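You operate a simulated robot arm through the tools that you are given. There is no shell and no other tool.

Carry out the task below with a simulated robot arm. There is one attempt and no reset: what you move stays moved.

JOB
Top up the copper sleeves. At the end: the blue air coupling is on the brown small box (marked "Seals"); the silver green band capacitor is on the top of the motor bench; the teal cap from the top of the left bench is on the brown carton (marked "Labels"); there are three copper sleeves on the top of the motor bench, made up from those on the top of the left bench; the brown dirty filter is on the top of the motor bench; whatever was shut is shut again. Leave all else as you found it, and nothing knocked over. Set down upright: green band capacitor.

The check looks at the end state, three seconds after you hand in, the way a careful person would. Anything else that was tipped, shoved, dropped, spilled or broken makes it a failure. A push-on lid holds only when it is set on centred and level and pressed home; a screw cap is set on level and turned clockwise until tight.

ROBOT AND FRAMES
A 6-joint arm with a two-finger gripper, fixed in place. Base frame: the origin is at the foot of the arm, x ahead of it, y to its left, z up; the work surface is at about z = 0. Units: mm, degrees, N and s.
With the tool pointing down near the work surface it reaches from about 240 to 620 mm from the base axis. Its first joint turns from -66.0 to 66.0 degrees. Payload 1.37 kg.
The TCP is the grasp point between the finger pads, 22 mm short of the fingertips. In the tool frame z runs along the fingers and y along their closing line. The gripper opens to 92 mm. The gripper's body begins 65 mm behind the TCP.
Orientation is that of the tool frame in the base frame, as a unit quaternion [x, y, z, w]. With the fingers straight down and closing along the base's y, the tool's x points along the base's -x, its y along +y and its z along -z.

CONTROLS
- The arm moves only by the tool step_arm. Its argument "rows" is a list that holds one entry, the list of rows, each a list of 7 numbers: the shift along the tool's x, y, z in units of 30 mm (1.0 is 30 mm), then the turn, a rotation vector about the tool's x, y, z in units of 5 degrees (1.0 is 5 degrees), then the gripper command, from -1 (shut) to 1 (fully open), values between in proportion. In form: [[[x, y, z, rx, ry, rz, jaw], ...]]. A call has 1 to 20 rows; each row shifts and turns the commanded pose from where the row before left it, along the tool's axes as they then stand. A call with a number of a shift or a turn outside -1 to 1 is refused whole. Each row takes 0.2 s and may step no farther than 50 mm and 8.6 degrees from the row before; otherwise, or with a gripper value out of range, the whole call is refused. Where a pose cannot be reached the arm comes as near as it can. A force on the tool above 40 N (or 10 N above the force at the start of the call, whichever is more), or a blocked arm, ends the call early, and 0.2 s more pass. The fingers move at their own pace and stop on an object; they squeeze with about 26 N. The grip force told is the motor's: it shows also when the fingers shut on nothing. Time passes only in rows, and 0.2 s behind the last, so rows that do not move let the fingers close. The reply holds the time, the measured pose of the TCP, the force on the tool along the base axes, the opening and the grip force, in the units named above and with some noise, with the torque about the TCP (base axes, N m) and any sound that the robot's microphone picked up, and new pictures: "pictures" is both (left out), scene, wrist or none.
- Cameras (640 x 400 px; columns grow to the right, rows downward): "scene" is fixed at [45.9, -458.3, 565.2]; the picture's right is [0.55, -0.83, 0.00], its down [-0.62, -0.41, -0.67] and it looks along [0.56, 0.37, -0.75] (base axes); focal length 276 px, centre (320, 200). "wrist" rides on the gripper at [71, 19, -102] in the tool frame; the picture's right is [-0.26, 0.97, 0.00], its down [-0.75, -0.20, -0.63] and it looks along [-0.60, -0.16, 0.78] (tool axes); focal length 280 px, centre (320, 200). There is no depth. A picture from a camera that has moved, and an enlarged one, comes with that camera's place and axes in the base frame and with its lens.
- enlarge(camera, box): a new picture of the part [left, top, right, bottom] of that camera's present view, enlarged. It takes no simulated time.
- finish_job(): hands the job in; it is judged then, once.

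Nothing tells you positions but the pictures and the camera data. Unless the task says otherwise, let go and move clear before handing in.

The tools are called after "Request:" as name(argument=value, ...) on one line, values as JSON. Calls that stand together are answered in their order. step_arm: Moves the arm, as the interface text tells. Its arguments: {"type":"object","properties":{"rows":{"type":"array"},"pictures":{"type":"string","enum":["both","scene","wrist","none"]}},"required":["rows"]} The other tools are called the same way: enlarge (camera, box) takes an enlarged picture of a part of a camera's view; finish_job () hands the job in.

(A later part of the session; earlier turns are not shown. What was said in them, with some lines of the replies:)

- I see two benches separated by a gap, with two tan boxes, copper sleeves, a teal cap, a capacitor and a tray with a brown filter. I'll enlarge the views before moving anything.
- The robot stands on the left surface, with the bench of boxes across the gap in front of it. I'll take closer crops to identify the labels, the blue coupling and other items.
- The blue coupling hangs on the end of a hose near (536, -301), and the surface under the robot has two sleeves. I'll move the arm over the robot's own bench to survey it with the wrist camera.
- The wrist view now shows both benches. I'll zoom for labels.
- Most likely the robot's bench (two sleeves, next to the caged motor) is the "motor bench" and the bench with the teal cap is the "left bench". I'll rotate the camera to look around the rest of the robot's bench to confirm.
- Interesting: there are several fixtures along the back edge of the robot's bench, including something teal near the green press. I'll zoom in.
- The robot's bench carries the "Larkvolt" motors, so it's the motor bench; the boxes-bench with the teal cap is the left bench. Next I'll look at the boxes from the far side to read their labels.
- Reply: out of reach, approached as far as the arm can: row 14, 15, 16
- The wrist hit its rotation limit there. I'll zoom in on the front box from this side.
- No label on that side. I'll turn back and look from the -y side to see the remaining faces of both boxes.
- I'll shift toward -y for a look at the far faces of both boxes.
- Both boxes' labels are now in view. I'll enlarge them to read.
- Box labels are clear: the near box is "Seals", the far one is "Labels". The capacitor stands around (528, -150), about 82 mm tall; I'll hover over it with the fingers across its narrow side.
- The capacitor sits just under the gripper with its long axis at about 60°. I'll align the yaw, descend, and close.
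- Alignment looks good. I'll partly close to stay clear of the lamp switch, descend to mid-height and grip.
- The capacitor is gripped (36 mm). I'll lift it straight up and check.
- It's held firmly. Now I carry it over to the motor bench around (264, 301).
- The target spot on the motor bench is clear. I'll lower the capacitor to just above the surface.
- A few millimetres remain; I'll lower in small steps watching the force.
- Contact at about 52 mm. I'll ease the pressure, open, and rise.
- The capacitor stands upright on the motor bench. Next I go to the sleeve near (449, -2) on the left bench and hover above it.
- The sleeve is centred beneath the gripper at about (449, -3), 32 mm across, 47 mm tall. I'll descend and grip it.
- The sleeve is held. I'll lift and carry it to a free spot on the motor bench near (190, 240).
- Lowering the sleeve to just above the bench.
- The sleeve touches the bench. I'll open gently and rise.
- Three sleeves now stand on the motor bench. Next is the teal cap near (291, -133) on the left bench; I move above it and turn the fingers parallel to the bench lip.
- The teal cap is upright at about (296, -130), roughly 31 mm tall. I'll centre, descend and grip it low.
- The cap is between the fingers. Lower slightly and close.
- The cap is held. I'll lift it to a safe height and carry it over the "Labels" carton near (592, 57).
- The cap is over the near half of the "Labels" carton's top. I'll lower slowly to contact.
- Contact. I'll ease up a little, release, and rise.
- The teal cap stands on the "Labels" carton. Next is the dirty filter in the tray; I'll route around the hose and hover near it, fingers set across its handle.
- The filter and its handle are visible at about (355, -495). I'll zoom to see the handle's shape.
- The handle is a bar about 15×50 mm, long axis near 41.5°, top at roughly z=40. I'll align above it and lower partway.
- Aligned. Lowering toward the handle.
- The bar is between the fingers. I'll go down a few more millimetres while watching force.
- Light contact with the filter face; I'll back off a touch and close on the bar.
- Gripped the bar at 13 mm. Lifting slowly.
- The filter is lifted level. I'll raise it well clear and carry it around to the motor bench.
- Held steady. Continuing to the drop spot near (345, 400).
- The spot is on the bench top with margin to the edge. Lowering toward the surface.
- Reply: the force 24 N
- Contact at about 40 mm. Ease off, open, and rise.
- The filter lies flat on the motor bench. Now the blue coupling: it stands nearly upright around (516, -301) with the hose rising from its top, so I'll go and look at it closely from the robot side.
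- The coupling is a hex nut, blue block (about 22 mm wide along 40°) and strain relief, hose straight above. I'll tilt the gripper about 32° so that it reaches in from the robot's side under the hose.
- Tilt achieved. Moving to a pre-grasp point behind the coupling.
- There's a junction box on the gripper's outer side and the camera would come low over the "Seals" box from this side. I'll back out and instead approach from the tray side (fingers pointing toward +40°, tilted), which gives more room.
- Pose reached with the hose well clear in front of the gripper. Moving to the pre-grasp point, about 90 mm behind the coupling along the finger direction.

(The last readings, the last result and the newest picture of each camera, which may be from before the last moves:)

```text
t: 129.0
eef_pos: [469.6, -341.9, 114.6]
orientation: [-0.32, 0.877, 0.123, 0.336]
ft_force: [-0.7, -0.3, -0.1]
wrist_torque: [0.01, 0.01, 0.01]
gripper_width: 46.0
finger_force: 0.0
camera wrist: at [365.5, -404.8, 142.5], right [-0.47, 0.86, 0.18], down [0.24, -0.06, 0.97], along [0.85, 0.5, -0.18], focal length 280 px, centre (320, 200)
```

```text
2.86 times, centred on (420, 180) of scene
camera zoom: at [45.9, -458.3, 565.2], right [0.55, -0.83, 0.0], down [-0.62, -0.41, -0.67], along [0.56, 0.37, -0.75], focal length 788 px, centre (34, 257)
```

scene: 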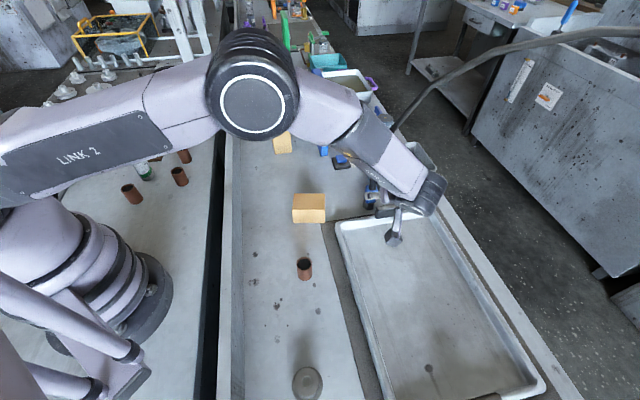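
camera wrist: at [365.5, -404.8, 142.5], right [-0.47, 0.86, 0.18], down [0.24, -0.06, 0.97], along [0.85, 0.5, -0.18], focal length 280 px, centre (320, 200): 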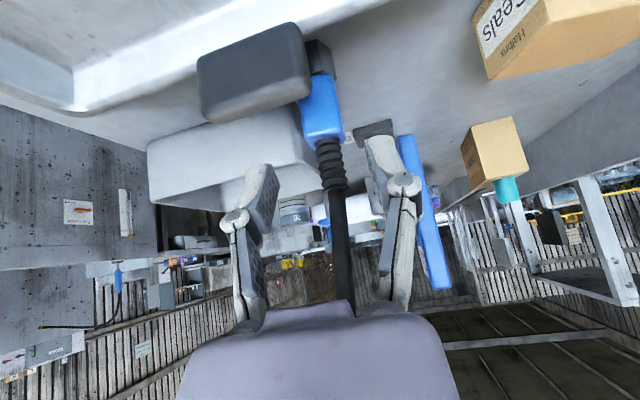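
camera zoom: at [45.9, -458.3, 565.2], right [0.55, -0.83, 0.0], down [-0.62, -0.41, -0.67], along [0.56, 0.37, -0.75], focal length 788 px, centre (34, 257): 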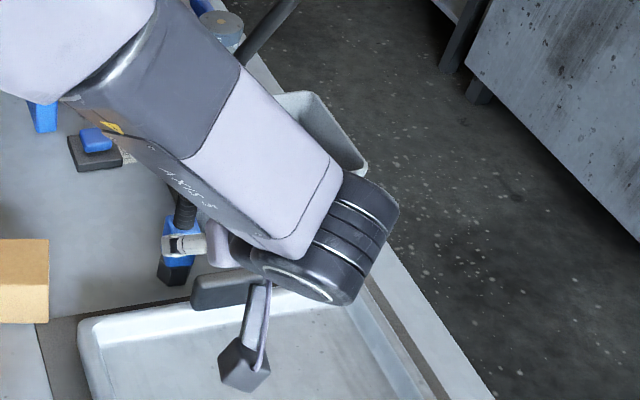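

The path clears the tray's handle (top ~z=68). Coupling is centred between the fingers; I'll advance 60 mm and check.

Request:
step_arm(rows=[[[0, 0.02, 0.5, 0, 0, 0, 0.0], [0, 0.02, 0.5, 0, 0, 0, 0.0], [0, 0, 0.5, 0, 0, 0, 0.0], [0, 0, 0.5, 0, 0, 0, 0.0], [0, 0, 0, 0, 0, 0, 0.0]]])

Request:
enlarge(camera="wrist", box=[200, 0, 440, 240])

```text
t: 130.2
eef_pos: [498.0, -314.8, 70.5]
orientation: [-0.322, 0.877, 0.124, 0.335]
ft_force: [-0.2, 0.2, -0.2]
wrist_torque: [-0.01, -0.01, -0.03]
gripper_width: 46.3
finger_force: 0.1
camera wrist: at [395.4, -376.6, 97.4], right [-0.47, 0.86, 0.18], down [0.24, -0.06, 0.97], along [0.85, 0.5, -0.18], focal length 280 px, centre (320, 200)
```

scene: 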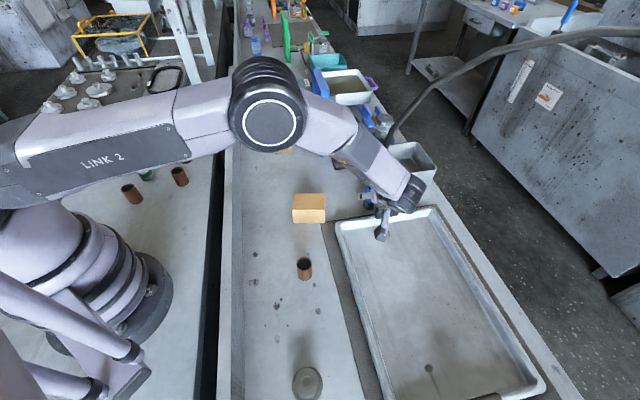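
wrist: 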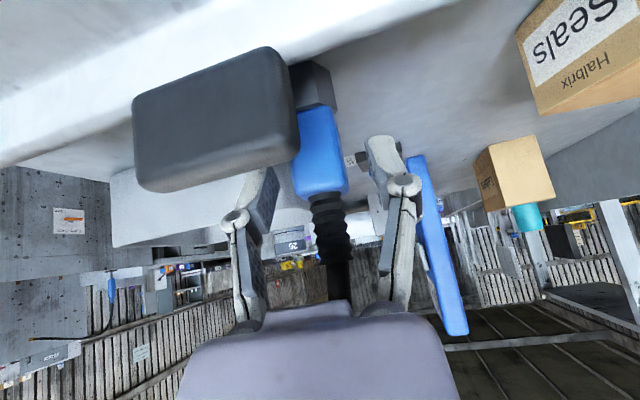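

```text
1.67 times, centred on (320, 120) of wrist
camera zoom: at [395.4, -376.6, 97.4], right [-0.47, 0.86, 0.18], down [0.24, -0.06, 0.97], along [0.85, 0.5, -0.18], focal length 467 px, centre (320, 333)
```

zoom: 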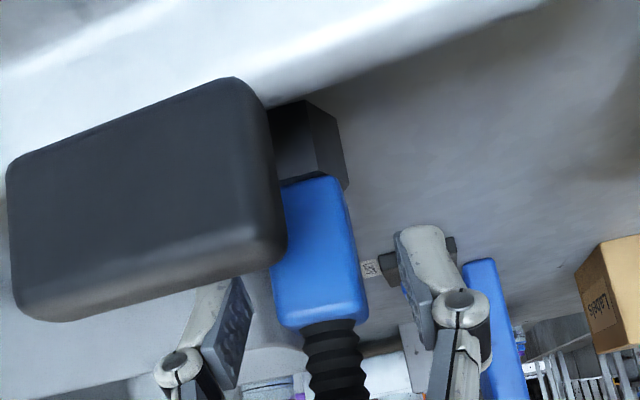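

Everything still clears. Advancing the last 30 mm, then closing on the blue block.

Request:
step_arm(rows=[[[0, 0, 0.35, 0, 0, 0, 0.0], [0, 0, 0.35, 0, 0, 0, 0.0], [0, 0, 0.3, 0, 0, 0, 0.0], [0, 0, 0, 0, 0, 0, 0.0]]])

Request:
enlarge(camera="wrist", box=[200, 40, 440, 260])

Request:
enlarge(camera="scene", box=[330, 150, 430, 250])

```text
t: 131.2
eef_pos: [514.8, -300.7, 45.6]
orientation: [-0.32, 0.878, 0.122, 0.336]
ft_force: [0.5, 0.3, 0.2]
wrist_torque: [0.02, -0.03, -0.02]
gripper_width: 45.9
finger_force: 0.0
camera wrist: at [410.7, -363.7, 74.8], right [-0.47, 0.86, 0.18], down [0.24, -0.06, 0.97], along [0.85, 0.5, -0.18], focal length 280 px, centre (320, 200)
```

scene: 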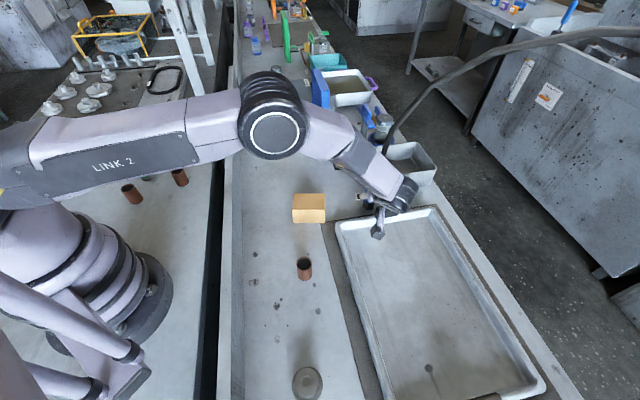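
wrist: 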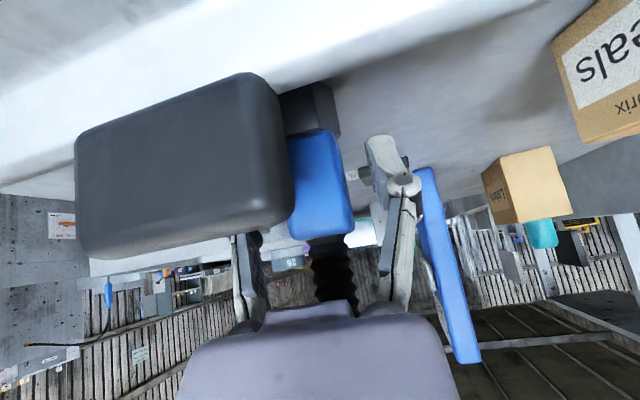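

```text
1.82 times, centred on (320, 150) of wrist
camera zoom: at [410.7, -363.7, 74.8], right [-0.47, 0.86, 0.18], down [0.24, -0.06, 0.97], along [0.85, 0.5, -0.18], focal length 510 px, centre (320, 291)
```

zoom: 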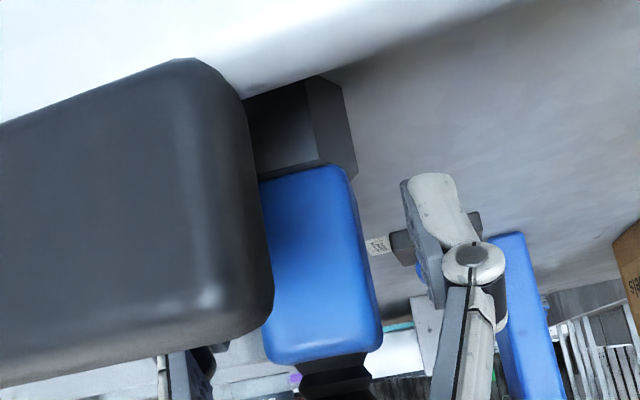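

```text
4.00 times, centred on (380, 200) of scene
camera zoom: at [45.9, -458.3, 565.2], right [0.55, -0.83, 0.0], down [-0.62, -0.41, -0.67], along [0.56, 0.37, -0.75], focal length 1104 px, centre (80, 200)
```

zoom: 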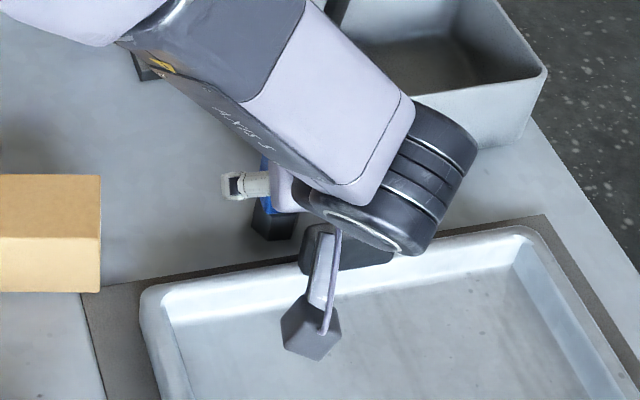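

The blue block is exactly at the grasp point. Closing.

Request:
step_arm(rows=[[[0, 0, 0, 0, 0, 0, -0.3], [0, 0, 0, 0, 0, 0, -0.5], [0, 0, 0, 0, 0, 0, -1], [0, 0, 0, 0, 0, 0, -1], [0, 0, 0, 0, 0, 0, -1]]])

```text
t: 132.4
eef_pos: [514.6, -302.4, 47.5]
orientation: [-0.321, 0.877, 0.123, 0.335]
ft_force: [0.7, -0.1, 1.3]
wrist_torque: [-0.05, -0.05, 0.02]
gripper_width: 26.9
finger_force: 25.9
camera wrist: at [410.6, -363.9, 75.0], right [-0.47, 0.86, 0.18], down [0.24, -0.06, 0.97], along [0.85, 0.5, -0.18], focal length 280 px, centre (320, 200)
```

scene: 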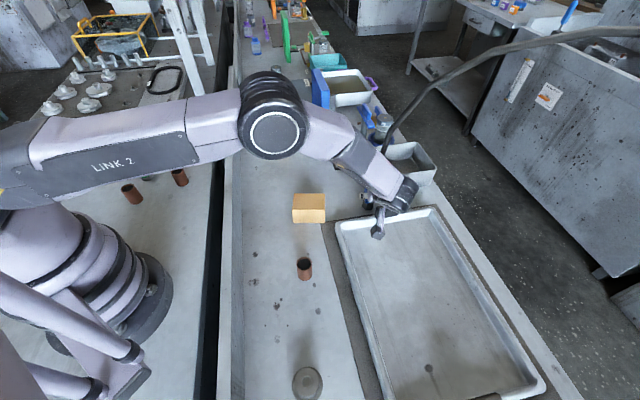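
wrist: 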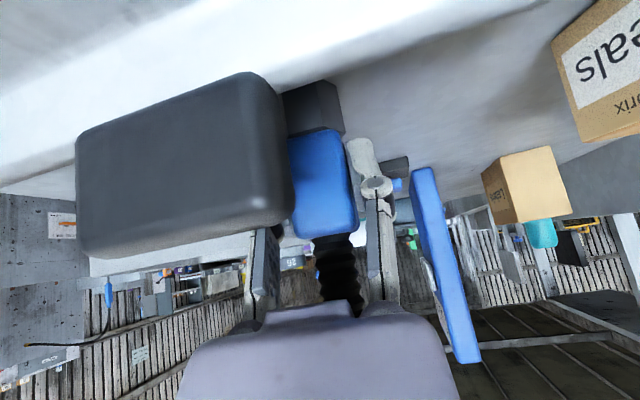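

Gripped at 27 mm. Lifting straight up gently to see how the hose behaves.

Request:
step_arm(rows=[[[-0.167, 0, -0.186, 0, 0, 0, -1], [-0.334, 0, -0.372, 0, 0, 0, -1], [-0.334, 0, -0.372, 0, 0, 0, -1], [-0.334, 0, -0.372, 0, 0, 0, -1], [0, 0, 0, 0, 0, 0, -1]]])

```text
t: 133.6
eef_pos: [515.0, -300.9, 100.5]
orientation: [-0.321, 0.877, 0.123, 0.335]
ft_force: [0.1, 0.4, -1.4]
wrist_torque: [-0.05, 0.01, 0.02]
gripper_width: 26.5
finger_force: 26.2
camera wrist: at [410.4, -363.7, 127.9], right [-0.47, 0.86, 0.18], down [0.24, -0.06, 0.97], along [0.85, 0.5, -0.18], focal length 280 px, centre (320, 200)
```

scene: 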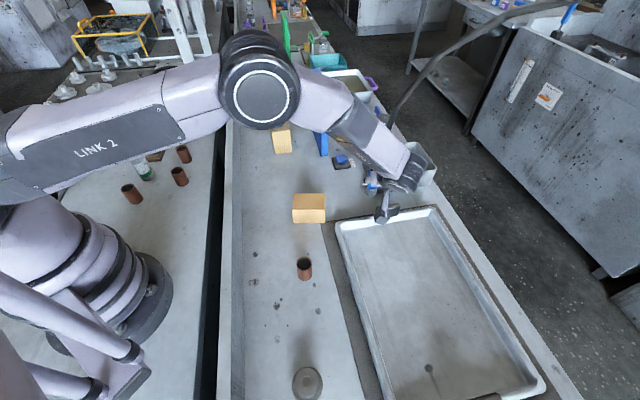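
wrist: 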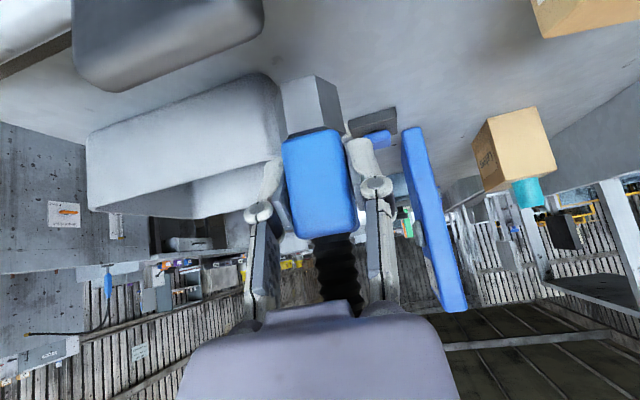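

Forces stay small. I'll raise more and move across toward the "Seals" box.

Request:
step_arm(rows=[[[-0.37, 0, -0.413, 0, 0, 0, -1], [-0.37, 0, -0.413, 0, 0, 0, -1], [-0.37, 0, -0.413, 0, 0, 0, -1], [0.019, 0.654, -0.017, 0, 0, 0, -1], [0.019, 0.654, -0.017, 0, 0, 0, -1], [0.019, 0.654, -0.017, 0, 0, 0, -1], [0.019, 0.654, -0.017, 0, 0, 0, -1], [0, 0, 0, 0, 0, 0, -1]]])

```text
t: 135.4
eef_pos: [462.1, -244.6, 149.2]
orientation: [-0.321, 0.877, 0.124, 0.336]
ft_force: [0.4, -0.5, -1.7]
wrist_torque: [0.03, 0.03, 0.01]
gripper_width: 26.5
finger_force: 25.8
camera wrist: at [357.2, -306.0, 178.0], right [-0.47, 0.86, 0.18], down [0.24, -0.06, 0.97], along [0.85, 0.5, -0.18], focal length 280 px, centre (320, 200)
```

scene: 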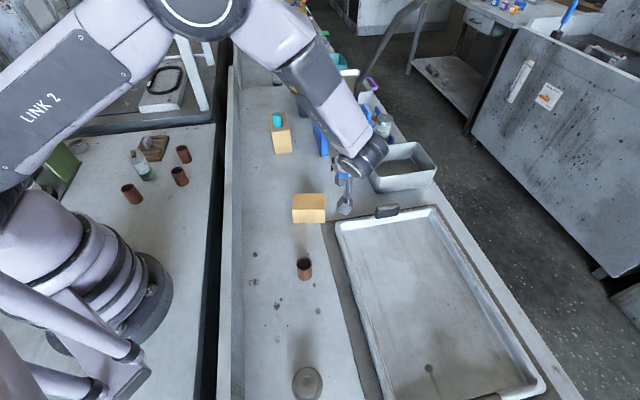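
wrist: 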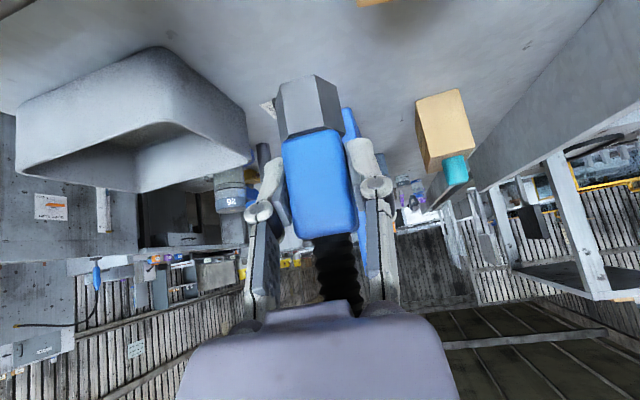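

Request:
step_arm(rows=[[[0.019, 0.654, -0.017, 0, 0, 0, -1], [0.019, 0.654, -0.017, 0, 0, 0, -1], [0.019, 0.654, -0.017, 0, 0, 0, -1], [0.019, 0.654, -0.017, 0, 0, 0, -1], [0, 0, 0, 0, 0, 0, -1]]])

Request:
enlarge(camera="scene", box=[250, 100, 430, 250])

```text
t: 136.6
eef_pos: [409.5, -187.2, 149.9]
orientation: [-0.321, 0.877, 0.123, 0.335]
ft_force: [0.1, 0.8, -1.8]
wrist_torque: [0.0, 0.02, -0.02]
gripper_width: 26.7
finger_force: 26.1
camera wrist: at [304.4, -248.5, 177.6], right [-0.47, 0.86, 0.18], down [0.24, -0.06, 0.97], along [0.85, 0.5, -0.18], focal length 280 px, centre (320, 200)
```

scene: 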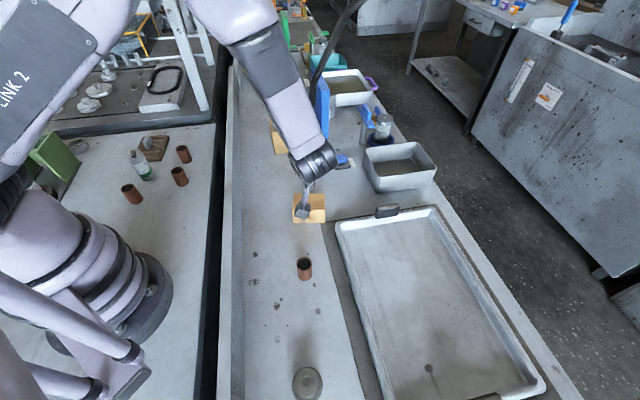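
wrist: 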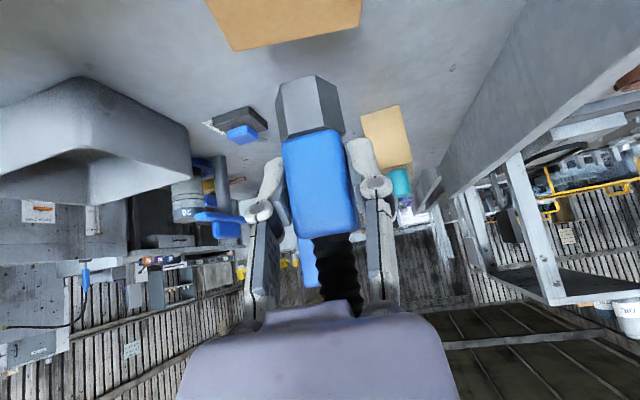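

```text
2.67 times, centred on (340, 175) of scene
camera zoom: at [45.9, -458.3, 565.2], right [0.55, -0.83, 0.0], down [-0.62, -0.41, -0.67], along [0.56, 0.37, -0.75], focal length 736 px, centre (267, 267)
```

zoom: 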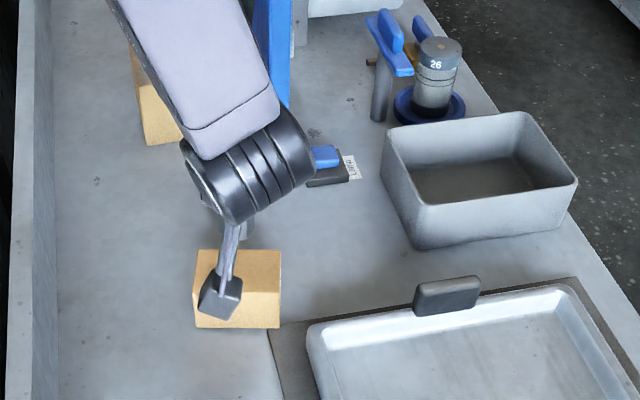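

The coupling is over the middle of the "Seals" box (centre about (408, -185)). Lowering straight down.

Request:
step_arm(rows=[[[0.334, 0, 0.372, 0, 0, 0, -1], [0.334, 0, 0.372, 0, 0, 0, -1], [0.267, 0, 0.298, 0, 0, 0, -1], [0, 0, 0, 0, 0, 0, -1]]])

Request:
step_arm(rows=[[[0.045, 0, 0.05, 0, 0, 0, -1], [0, 0, 0, 0, 0, 0, -1]]], pictures="none")

```text
t: 137.6
eef_pos: [408.9, -185.5, 107.3]
orientation: [-0.321, 0.877, 0.123, 0.335]
ft_force: [-0.3, 0.0, -2.1]
wrist_torque: [0.04, -0.01, -0.01]
gripper_width: 26.6
finger_force: 26.4
camera wrist: at [304.8, -247.7, 135.0], right [-0.47, 0.86, 0.18], down [0.24, -0.06, 0.97], along [0.85, 0.5, -0.18], focal length 280 px, centre (320, 200)
```

scene: 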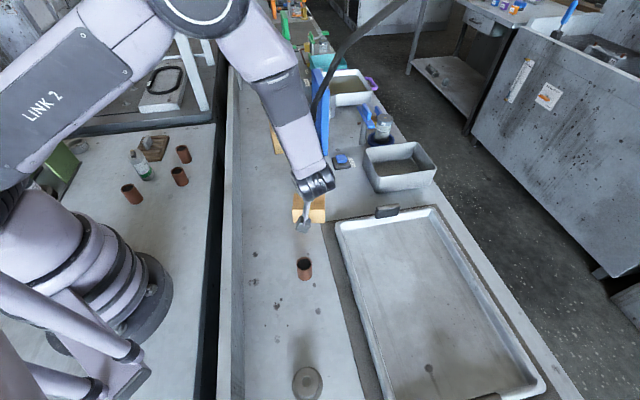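
wrist: 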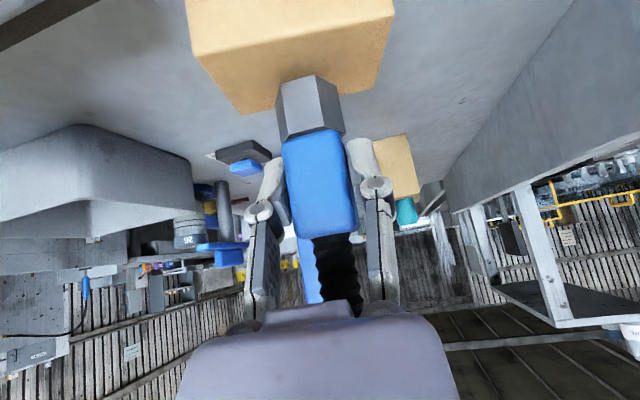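

```text
t: 138.2
eef_pos: [409.8, -186.1, 106.8]
orientation: [-0.32, 0.877, 0.123, 0.335]
ft_force: [-0.3, 0.3, -1.8]
wrist_torque: [-0.03, 0.01, -0.03]
gripper_width: 26.5
finger_force: 26.2
```

Request:
step_arm(rows=[[[0.045, 0, 0.05, 0, 0, 0, -1], [0, 0, 0, 0, 0, 0, -1]]], pictures="none")

Request:
step_arm(rows=[[[0.045, 0, 0.05, 0, 0, 0, -1], [0, 0, 0, 0, 0, 0, -1]]], pictures="none")

Request:
step_arm(rows=[[[0.03, 0, 0.033, 0, 0, 0, -1], [0, 0, 0, 0, 0, 0, -1]]], pictures="none")

```text
t: 138.8
eef_pos: [408.4, -185.5, 103.7]
orientation: [-0.32, 0.877, 0.123, 0.336]
ft_force: [0.1, 0.4, -2.5]
wrist_torque: [0.01, 0.0, 0.01]
gripper_width: 26.6
finger_force: 25.6
```

```text
t: 139.4
eef_pos: [408.1, -185.2, 101.8]
orientation: [-0.321, 0.877, 0.124, 0.335]
ft_force: [0.6, -0.1, -2.7]
wrist_torque: [0.01, 0.01, 0.01]
gripper_width: 26.6
finger_force: 26.3
```

```text
t: 140.0
eef_pos: [409.6, -185.8, 101.4]
orientation: [-0.321, 0.877, 0.123, 0.335]
ft_force: [0.8, -0.7, -1.7]
wrist_torque: [-0.04, 0.01, 0.03]
gripper_width: 26.5
finger_force: 25.8
```

Request:
step_arm(rows=[[[0.03, 0, 0.033, 0, 0, 0, -1], [0, 0, 0, 0, 0, 0, -1]]], pictures="none")

Request:
step_arm(rows=[[[0.03, 0, 0.033, 0, 0, 0, -1], [0, 0, 0, 0, 0, 0, -1]]], pictures="wrist")

```text
t: 140.6
eef_pos: [408.7, -184.4, 100.4]
orientation: [-0.321, 0.877, 0.124, 0.337]
ft_force: [-1.0, -0.4, 11.7]
wrist_torque: [-0.13, 0.16, 0.01]
gripper_width: 26.8
finger_force: 26.4
```

```text
t: 141.2
eef_pos: [409.3, -185.5, 100.4]
orientation: [-0.32, 0.877, 0.122, 0.338]
ft_force: [0.6, 1.8, 15.5]
wrist_torque: [-0.07, 0.07, 0.05]
gripper_width: 26.6
finger_force: 26.1
camera wrist: at [304.7, -248.0, 125.8], right [-0.47, 0.86, 0.18], down [0.24, -0.06, 0.97], along [0.85, 0.5, -0.18], focal length 280 px, centre (320, 200)
```

wrist: 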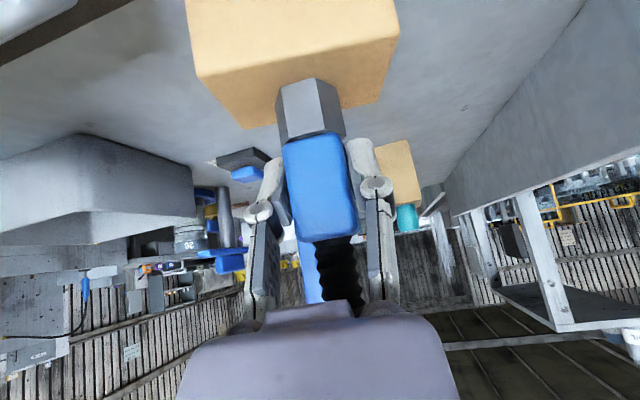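

The nut rests on the box's top centre. I'll ease the pressure and open the fingers, staying in place first to see whether it stays.

Request:
step_arm(rows=[[[-0.018, 0, -0.02, 0, 0, 0, -1], [0, 0, 0, 0, 0, 0, -0.38], [0, 0, 0, 0, 0, 0, -0.3], [0, 0, 0, 0, 0, 0, -0.2], [0, 0, 0, 0, 0, 0, -0.1], [0, 0, 0, 0, 0, 0, -0.05], [0, 0, 0, 0, 0, 0, -0.05]]])

Request:
enlarge(camera="wrist", box=[200, 20, 440, 260])

```text
t: 142.8
eef_pos: [408.2, -185.6, 98.6]
orientation: [-0.322, 0.877, 0.124, 0.335]
ft_force: [0.3, 0.6, -0.3]
wrist_torque: [0.03, -0.02, 0.01]
gripper_width: 43.8
finger_force: 0.0
camera wrist: at [304.5, -248.0, 126.3], right [-0.47, 0.86, 0.18], down [0.24, -0.06, 0.97], along [0.85, 0.5, -0.18], focal length 280 px, centre (320, 200)
```

scene: 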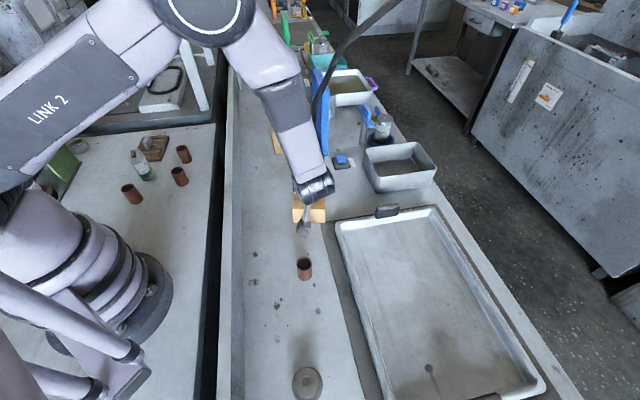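
wrist: 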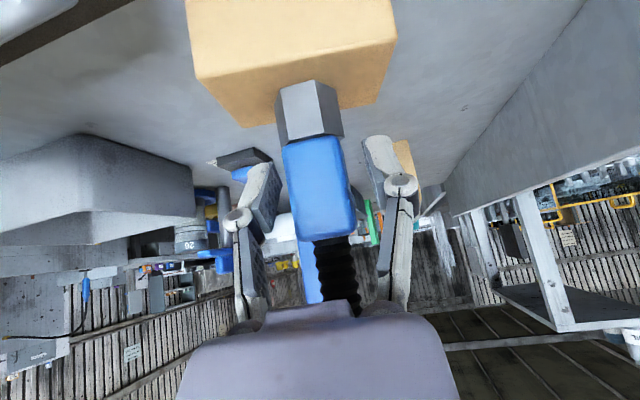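

```text
1.67 times, centred on (320, 140) of wrist
camera zoom: at [304.5, -248.0, 126.3], right [-0.47, 0.86, 0.18], down [0.24, -0.06, 0.97], along [0.85, 0.5, -0.18], focal length 467 px, centre (320, 300)
```

zoom: 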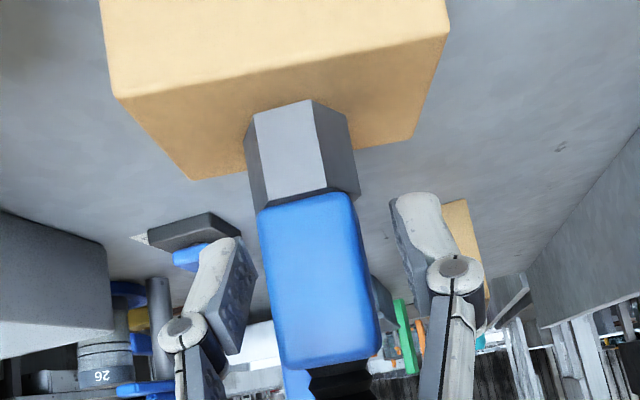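

It stands by itself. Waiting a moment to check for drift, then retreating along the finger axis.

Request:
step_arm(rows=[[[0, 0, 0, 0, 0, 0, 0.0], [0, 0, 0, 0, 0, 0, 0.0], [0, 0, 0, 0, 0, 0, 0.0], [0, 0, 0, 0, 0, 0, 0.0], [0, 0, 0, 0, 0, 0, 0.0]]], pictures="wrist")

Request:
step_arm(rows=[[[0, 0, -0.3, 0, 0, 0, 0.0], [0, 0, -0.5, 0, 0, 0, 0.0], [0, 0, -0.7, 0, 0, 0, 0.0], [0, 0, -0.8, 0, 0, 0, 0.0], [0, 0, -0.8, 0, 0, 0, 0.0], [0, 0, -0.8, 0, 0, 0, 0.0], [0, 0, 0, 0, 0, 0, 0.0]]])

Request:
enlarge(camera="scene", box=[250, 100, 430, 250])

Request:
enlarge(camera="wrist", box=[200, 20, 440, 260])

```text
t: 144.0
eef_pos: [409.2, -184.5, 98.2]
orientation: [-0.32, 0.877, 0.123, 0.336]
ft_force: [-0.1, -1.0, -0.1]
wrist_torque: [-0.01, -0.03, -0.02]
gripper_width: 45.9
finger_force: 0.1
camera wrist: at [304.5, -248.0, 126.3], right [-0.47, 0.86, 0.18], down [0.24, -0.06, 0.97], along [0.85, 0.5, -0.18], focal length 280 px, centre (320, 200)
```

wrist: 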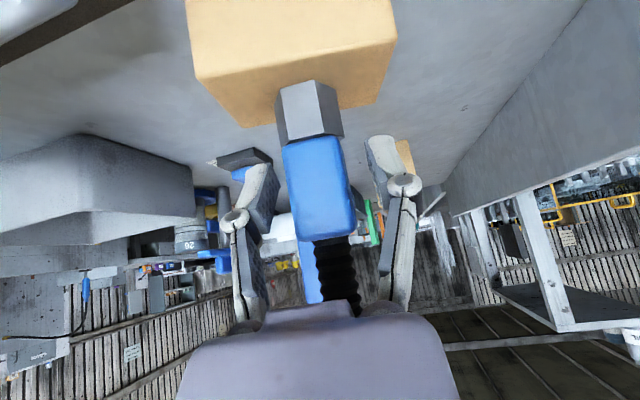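

```text
t: 145.6
eef_pos: [348.9, -236.2, 186.8]
orientation: [-0.32, 0.877, 0.123, 0.336]
ft_force: [-0.2, 0.1, 0.3]
wrist_torque: [0.0, 0.01, 0.0]
gripper_width: 46.1
finger_force: 0.1
camera wrist: at [244.5, -299.0, 213.6], right [-0.47, 0.86, 0.18], down [0.24, -0.06, 0.97], along [0.85, 0.5, -0.18], focal length 280 px, centre (320, 200)
```

scene: 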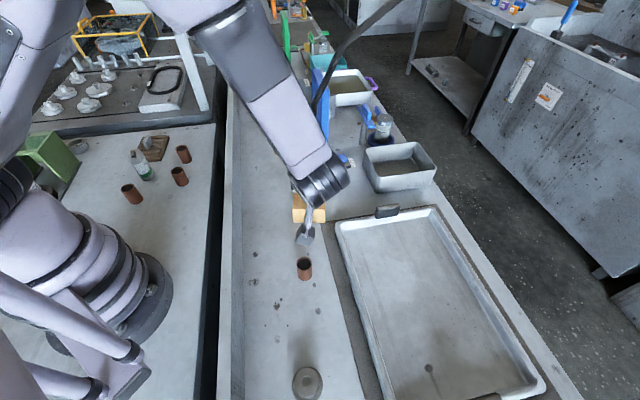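
wrist: 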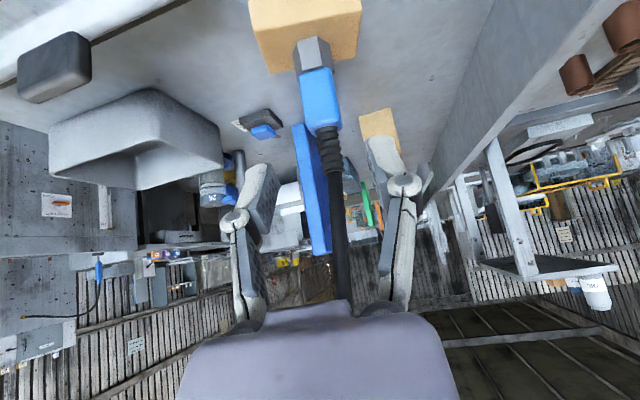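

```text
2.67 times, centred on (340, 175) of scene
camera zoom: at [45.9, -458.3, 565.2], right [0.55, -0.83, 0.0], down [-0.62, -0.41, -0.67], along [0.56, 0.37, -0.75], focal length 736 px, centre (267, 267)
```

zoom: 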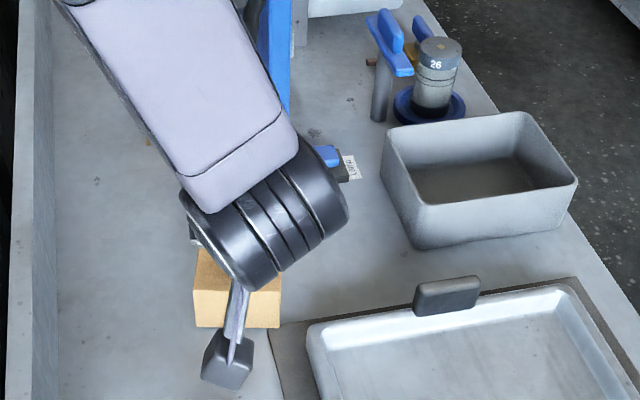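

```text
1.67 times, centred on (320, 140) of wrist
camera zoom: at [244.5, -299.0, 213.6], right [-0.47, 0.86, 0.18], down [0.24, -0.06, 0.97], along [0.85, 0.5, -0.18], focal length 467 px, centre (320, 300)
```

zoom: 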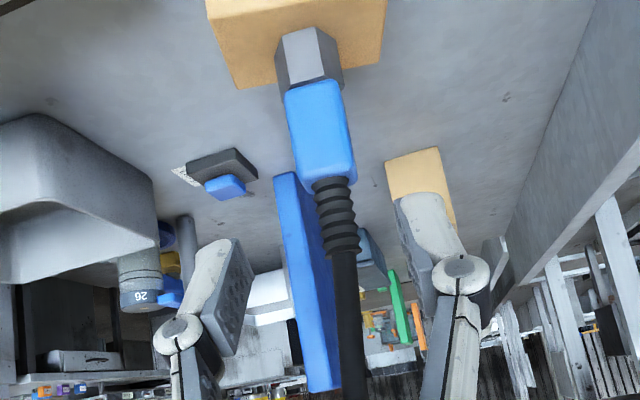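

The coupling stands upright on the "Seals" box. I'll move the arm away toward the base, un-tilt, and then survey everything.

Request:
step_arm(rows=[[[-0.026, 0.6, -0.576, 0, 0, 0, 0.0], [-0.026, 0.6, -0.576, 0, 0, 0, 0.0], [-0.026, 0.6, -0.576, 0, 0, 0, 0.0], [0, 0, 0, 0, 0.933, 0, 0.0], [0, 0, 0, 0, 0.933, 0, 0.0], [0, 0, 0, 0, 0.933, 0, 0.0], [0, 0, 0, 0, 0.933, 0, 0.0], [0, 0, 0, 0, 0.933, 0, 0.0], [0, 0, 0, 0, 0.933, 0, 0.0], [0, 0, 0, 0, 0.933, 0, 0.0], [0, 0, 0, 0, 0.933, 0, 0.0], [0, 0, 0, 0, 0.933, 0, 0.0]]])

```text
t: 148.2
eef_pos: [288.0, -216.4, 226.5]
orientation: [-0.344, 0.939, -0.001, -0.002]
ft_force: [-0.1, 0.7, -0.1]
wrist_torque: [-0.02, 0.02, -0.02]
gripper_width: 45.9
finger_force: 0.0
camera wrist: at [223.2, -246.5, 327.4], right [-0.42, 0.91, 0.0], down [0.71, 0.33, 0.62], along [0.56, 0.26, -0.78], focal length 280 px, centre (320, 200)
```

scene: 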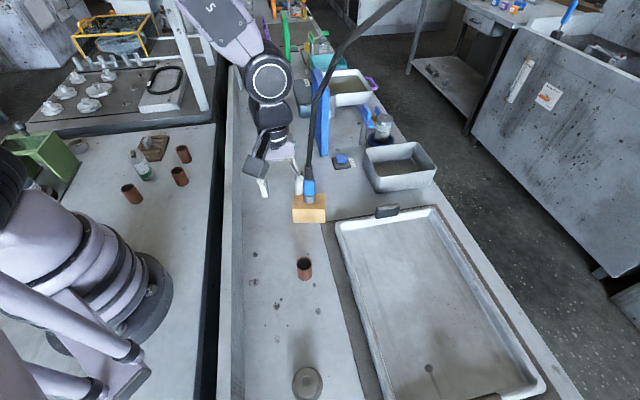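
wrist: 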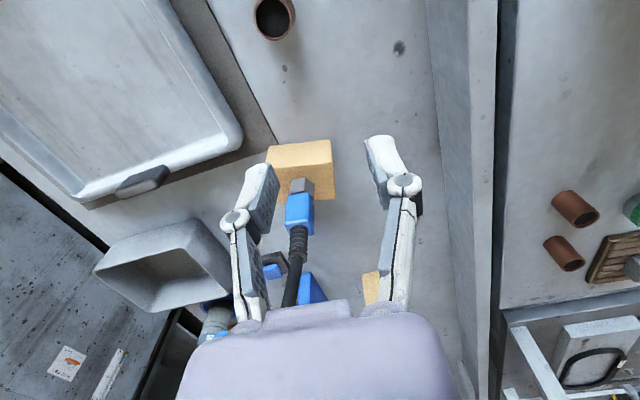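

Request:
step_arm(rows=[[[-0.651, 0.654, -0.313, 0, 0, 0, 0.3], [-0.651, 0.654, -0.313, 0, 0, 0, 0.3], [-0.651, 0.654, -0.313, 0, 0, 0, 0.3], [-0.651, 0.654, -0.313, 0, 0, 0, 0.3], [-0.651, 0.654, -0.313, 0, 0, 0, 0.3], [-0.651, 0.654, -0.313, 0, 0, 0, 0.3], [-0.651, 0.654, -0.313, 0, 0, 0, 0.3], [-0.651, 0.654, -0.313, 0, 0, 0, 0.3], [-0.651, 0.654, -0.313, 0, 0, 0, 0.3], [-0.651, 0.654, -0.313, 0, 0, 0, 0.3]]])

Request:
enlarge(camera="scene", box=[220, 70, 420, 240])

Request:
enlarge(camera="scene", box=[60, 100, 230, 230])

Request:
enlarge(camera="scene", box=[220, 0, 480, 160])

```text
t: 150.4
eef_pos: [312.3, 59.8, 320.3]
orientation: [-0.344, 0.939, 0.001, -0.001]
ft_force: [0.1, -0.7, -0.5]
wrist_torque: [0.0, -0.01, 0.02]
gripper_width: 59.8
finger_force: 0.0
camera wrist: at [245.9, 29.2, 421.4], right [-0.42, 0.91, 0.0], down [0.71, 0.33, 0.62], along [0.56, 0.26, -0.78], focal length 280 px, centre (320, 200)
```

scene: 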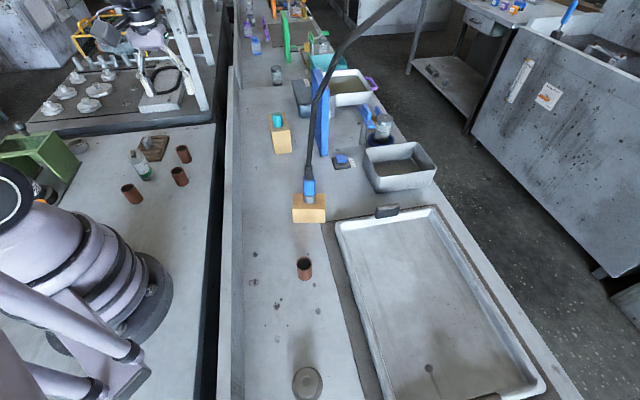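
wrist: 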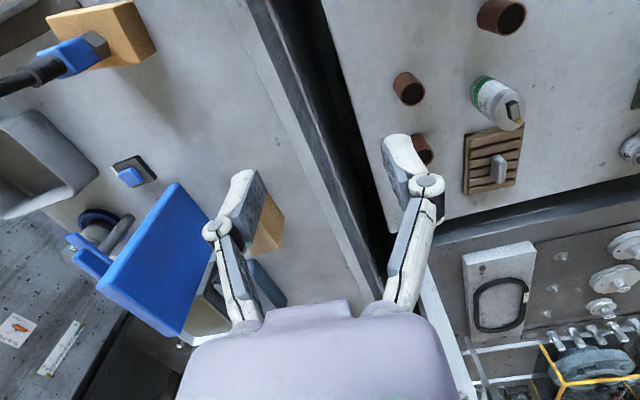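

```text
2.35 times, centred on (320, 155) of scene
camera zoom: at [45.9, -458.3, 565.2], right [0.55, -0.83, 0.0], down [-0.62, -0.41, -0.67], along [0.56, 0.37, -0.75], focal length 649 px, centre (320, 306)
```

zoom: 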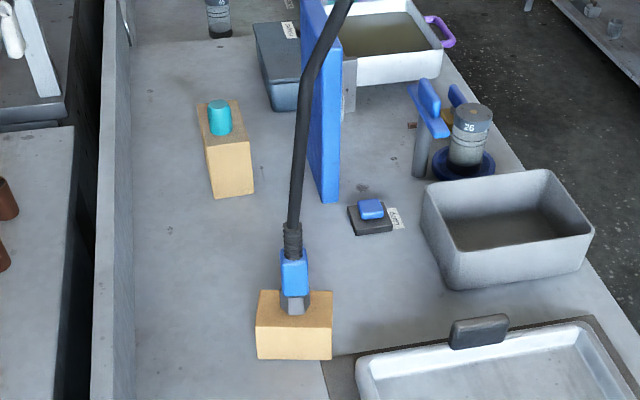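

```text
3.08 times, centred on (145, 165) of scene
camera zoom: at [45.9, -458.3, 565.2], right [0.55, -0.83, 0.0], down [-0.62, -0.41, -0.67], along [0.56, 0.37, -0.75], focal length 849 px, centre (858, 308)
```

zoom: 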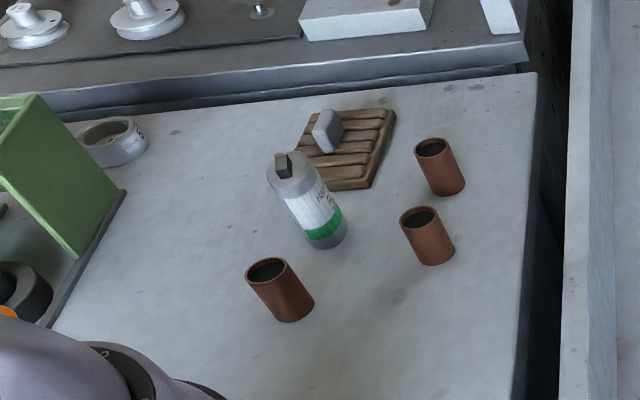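

```text
2.46 times, centred on (350, 80) of scene
camera zoom: at [45.9, -458.3, 565.2], right [0.55, -0.83, 0.0], down [-0.62, -0.41, -0.67], along [0.56, 0.37, -0.75], focal length 679 px, centre (246, 495)
```

zoom: 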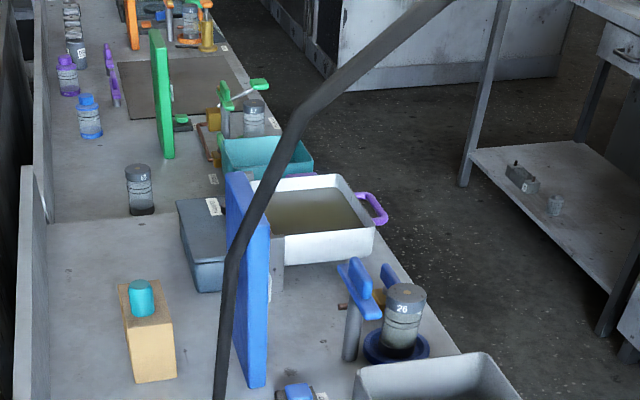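

Everything is where it should be:
- The coupling stands on the "Seals" box.
- The teal cap is on the "Labels" carton.
- The upright capacitor, the filter and three sleeves are on the motor bench.

Nothing was opened and nothing else has moved. The arm is clear, so I'm handing in the job.

Request:
finish_job()

```text
The job is handed in.
```

The job is handed in, and every part of it was done, as far as I can tell from the last pictures before the hand-in.

- **Blue air coupling:** it stands upright on the "Seals" box with its hose still attached. It had held there for about eight seconds after I let go.
- **Green band capacitor:** it is upright on the motor bench top.
- **Teal cap:** it sits on the "Labels" carton.
- **Copper sleeves:** three are on the motor bench. I moved one over from the left bench, which still has one.
- **Dirty filter:** it lies flat on the motor bench, out of the tray.

None of the bench tops had a name I could read. I took the robot's own bench as the motor bench, because it carries the "Larkvolt" motors, and the bench with the teal cap as the left bench.

I opened nothing, so there was nothing to shut again. I saw nothing else tipped or shifted.
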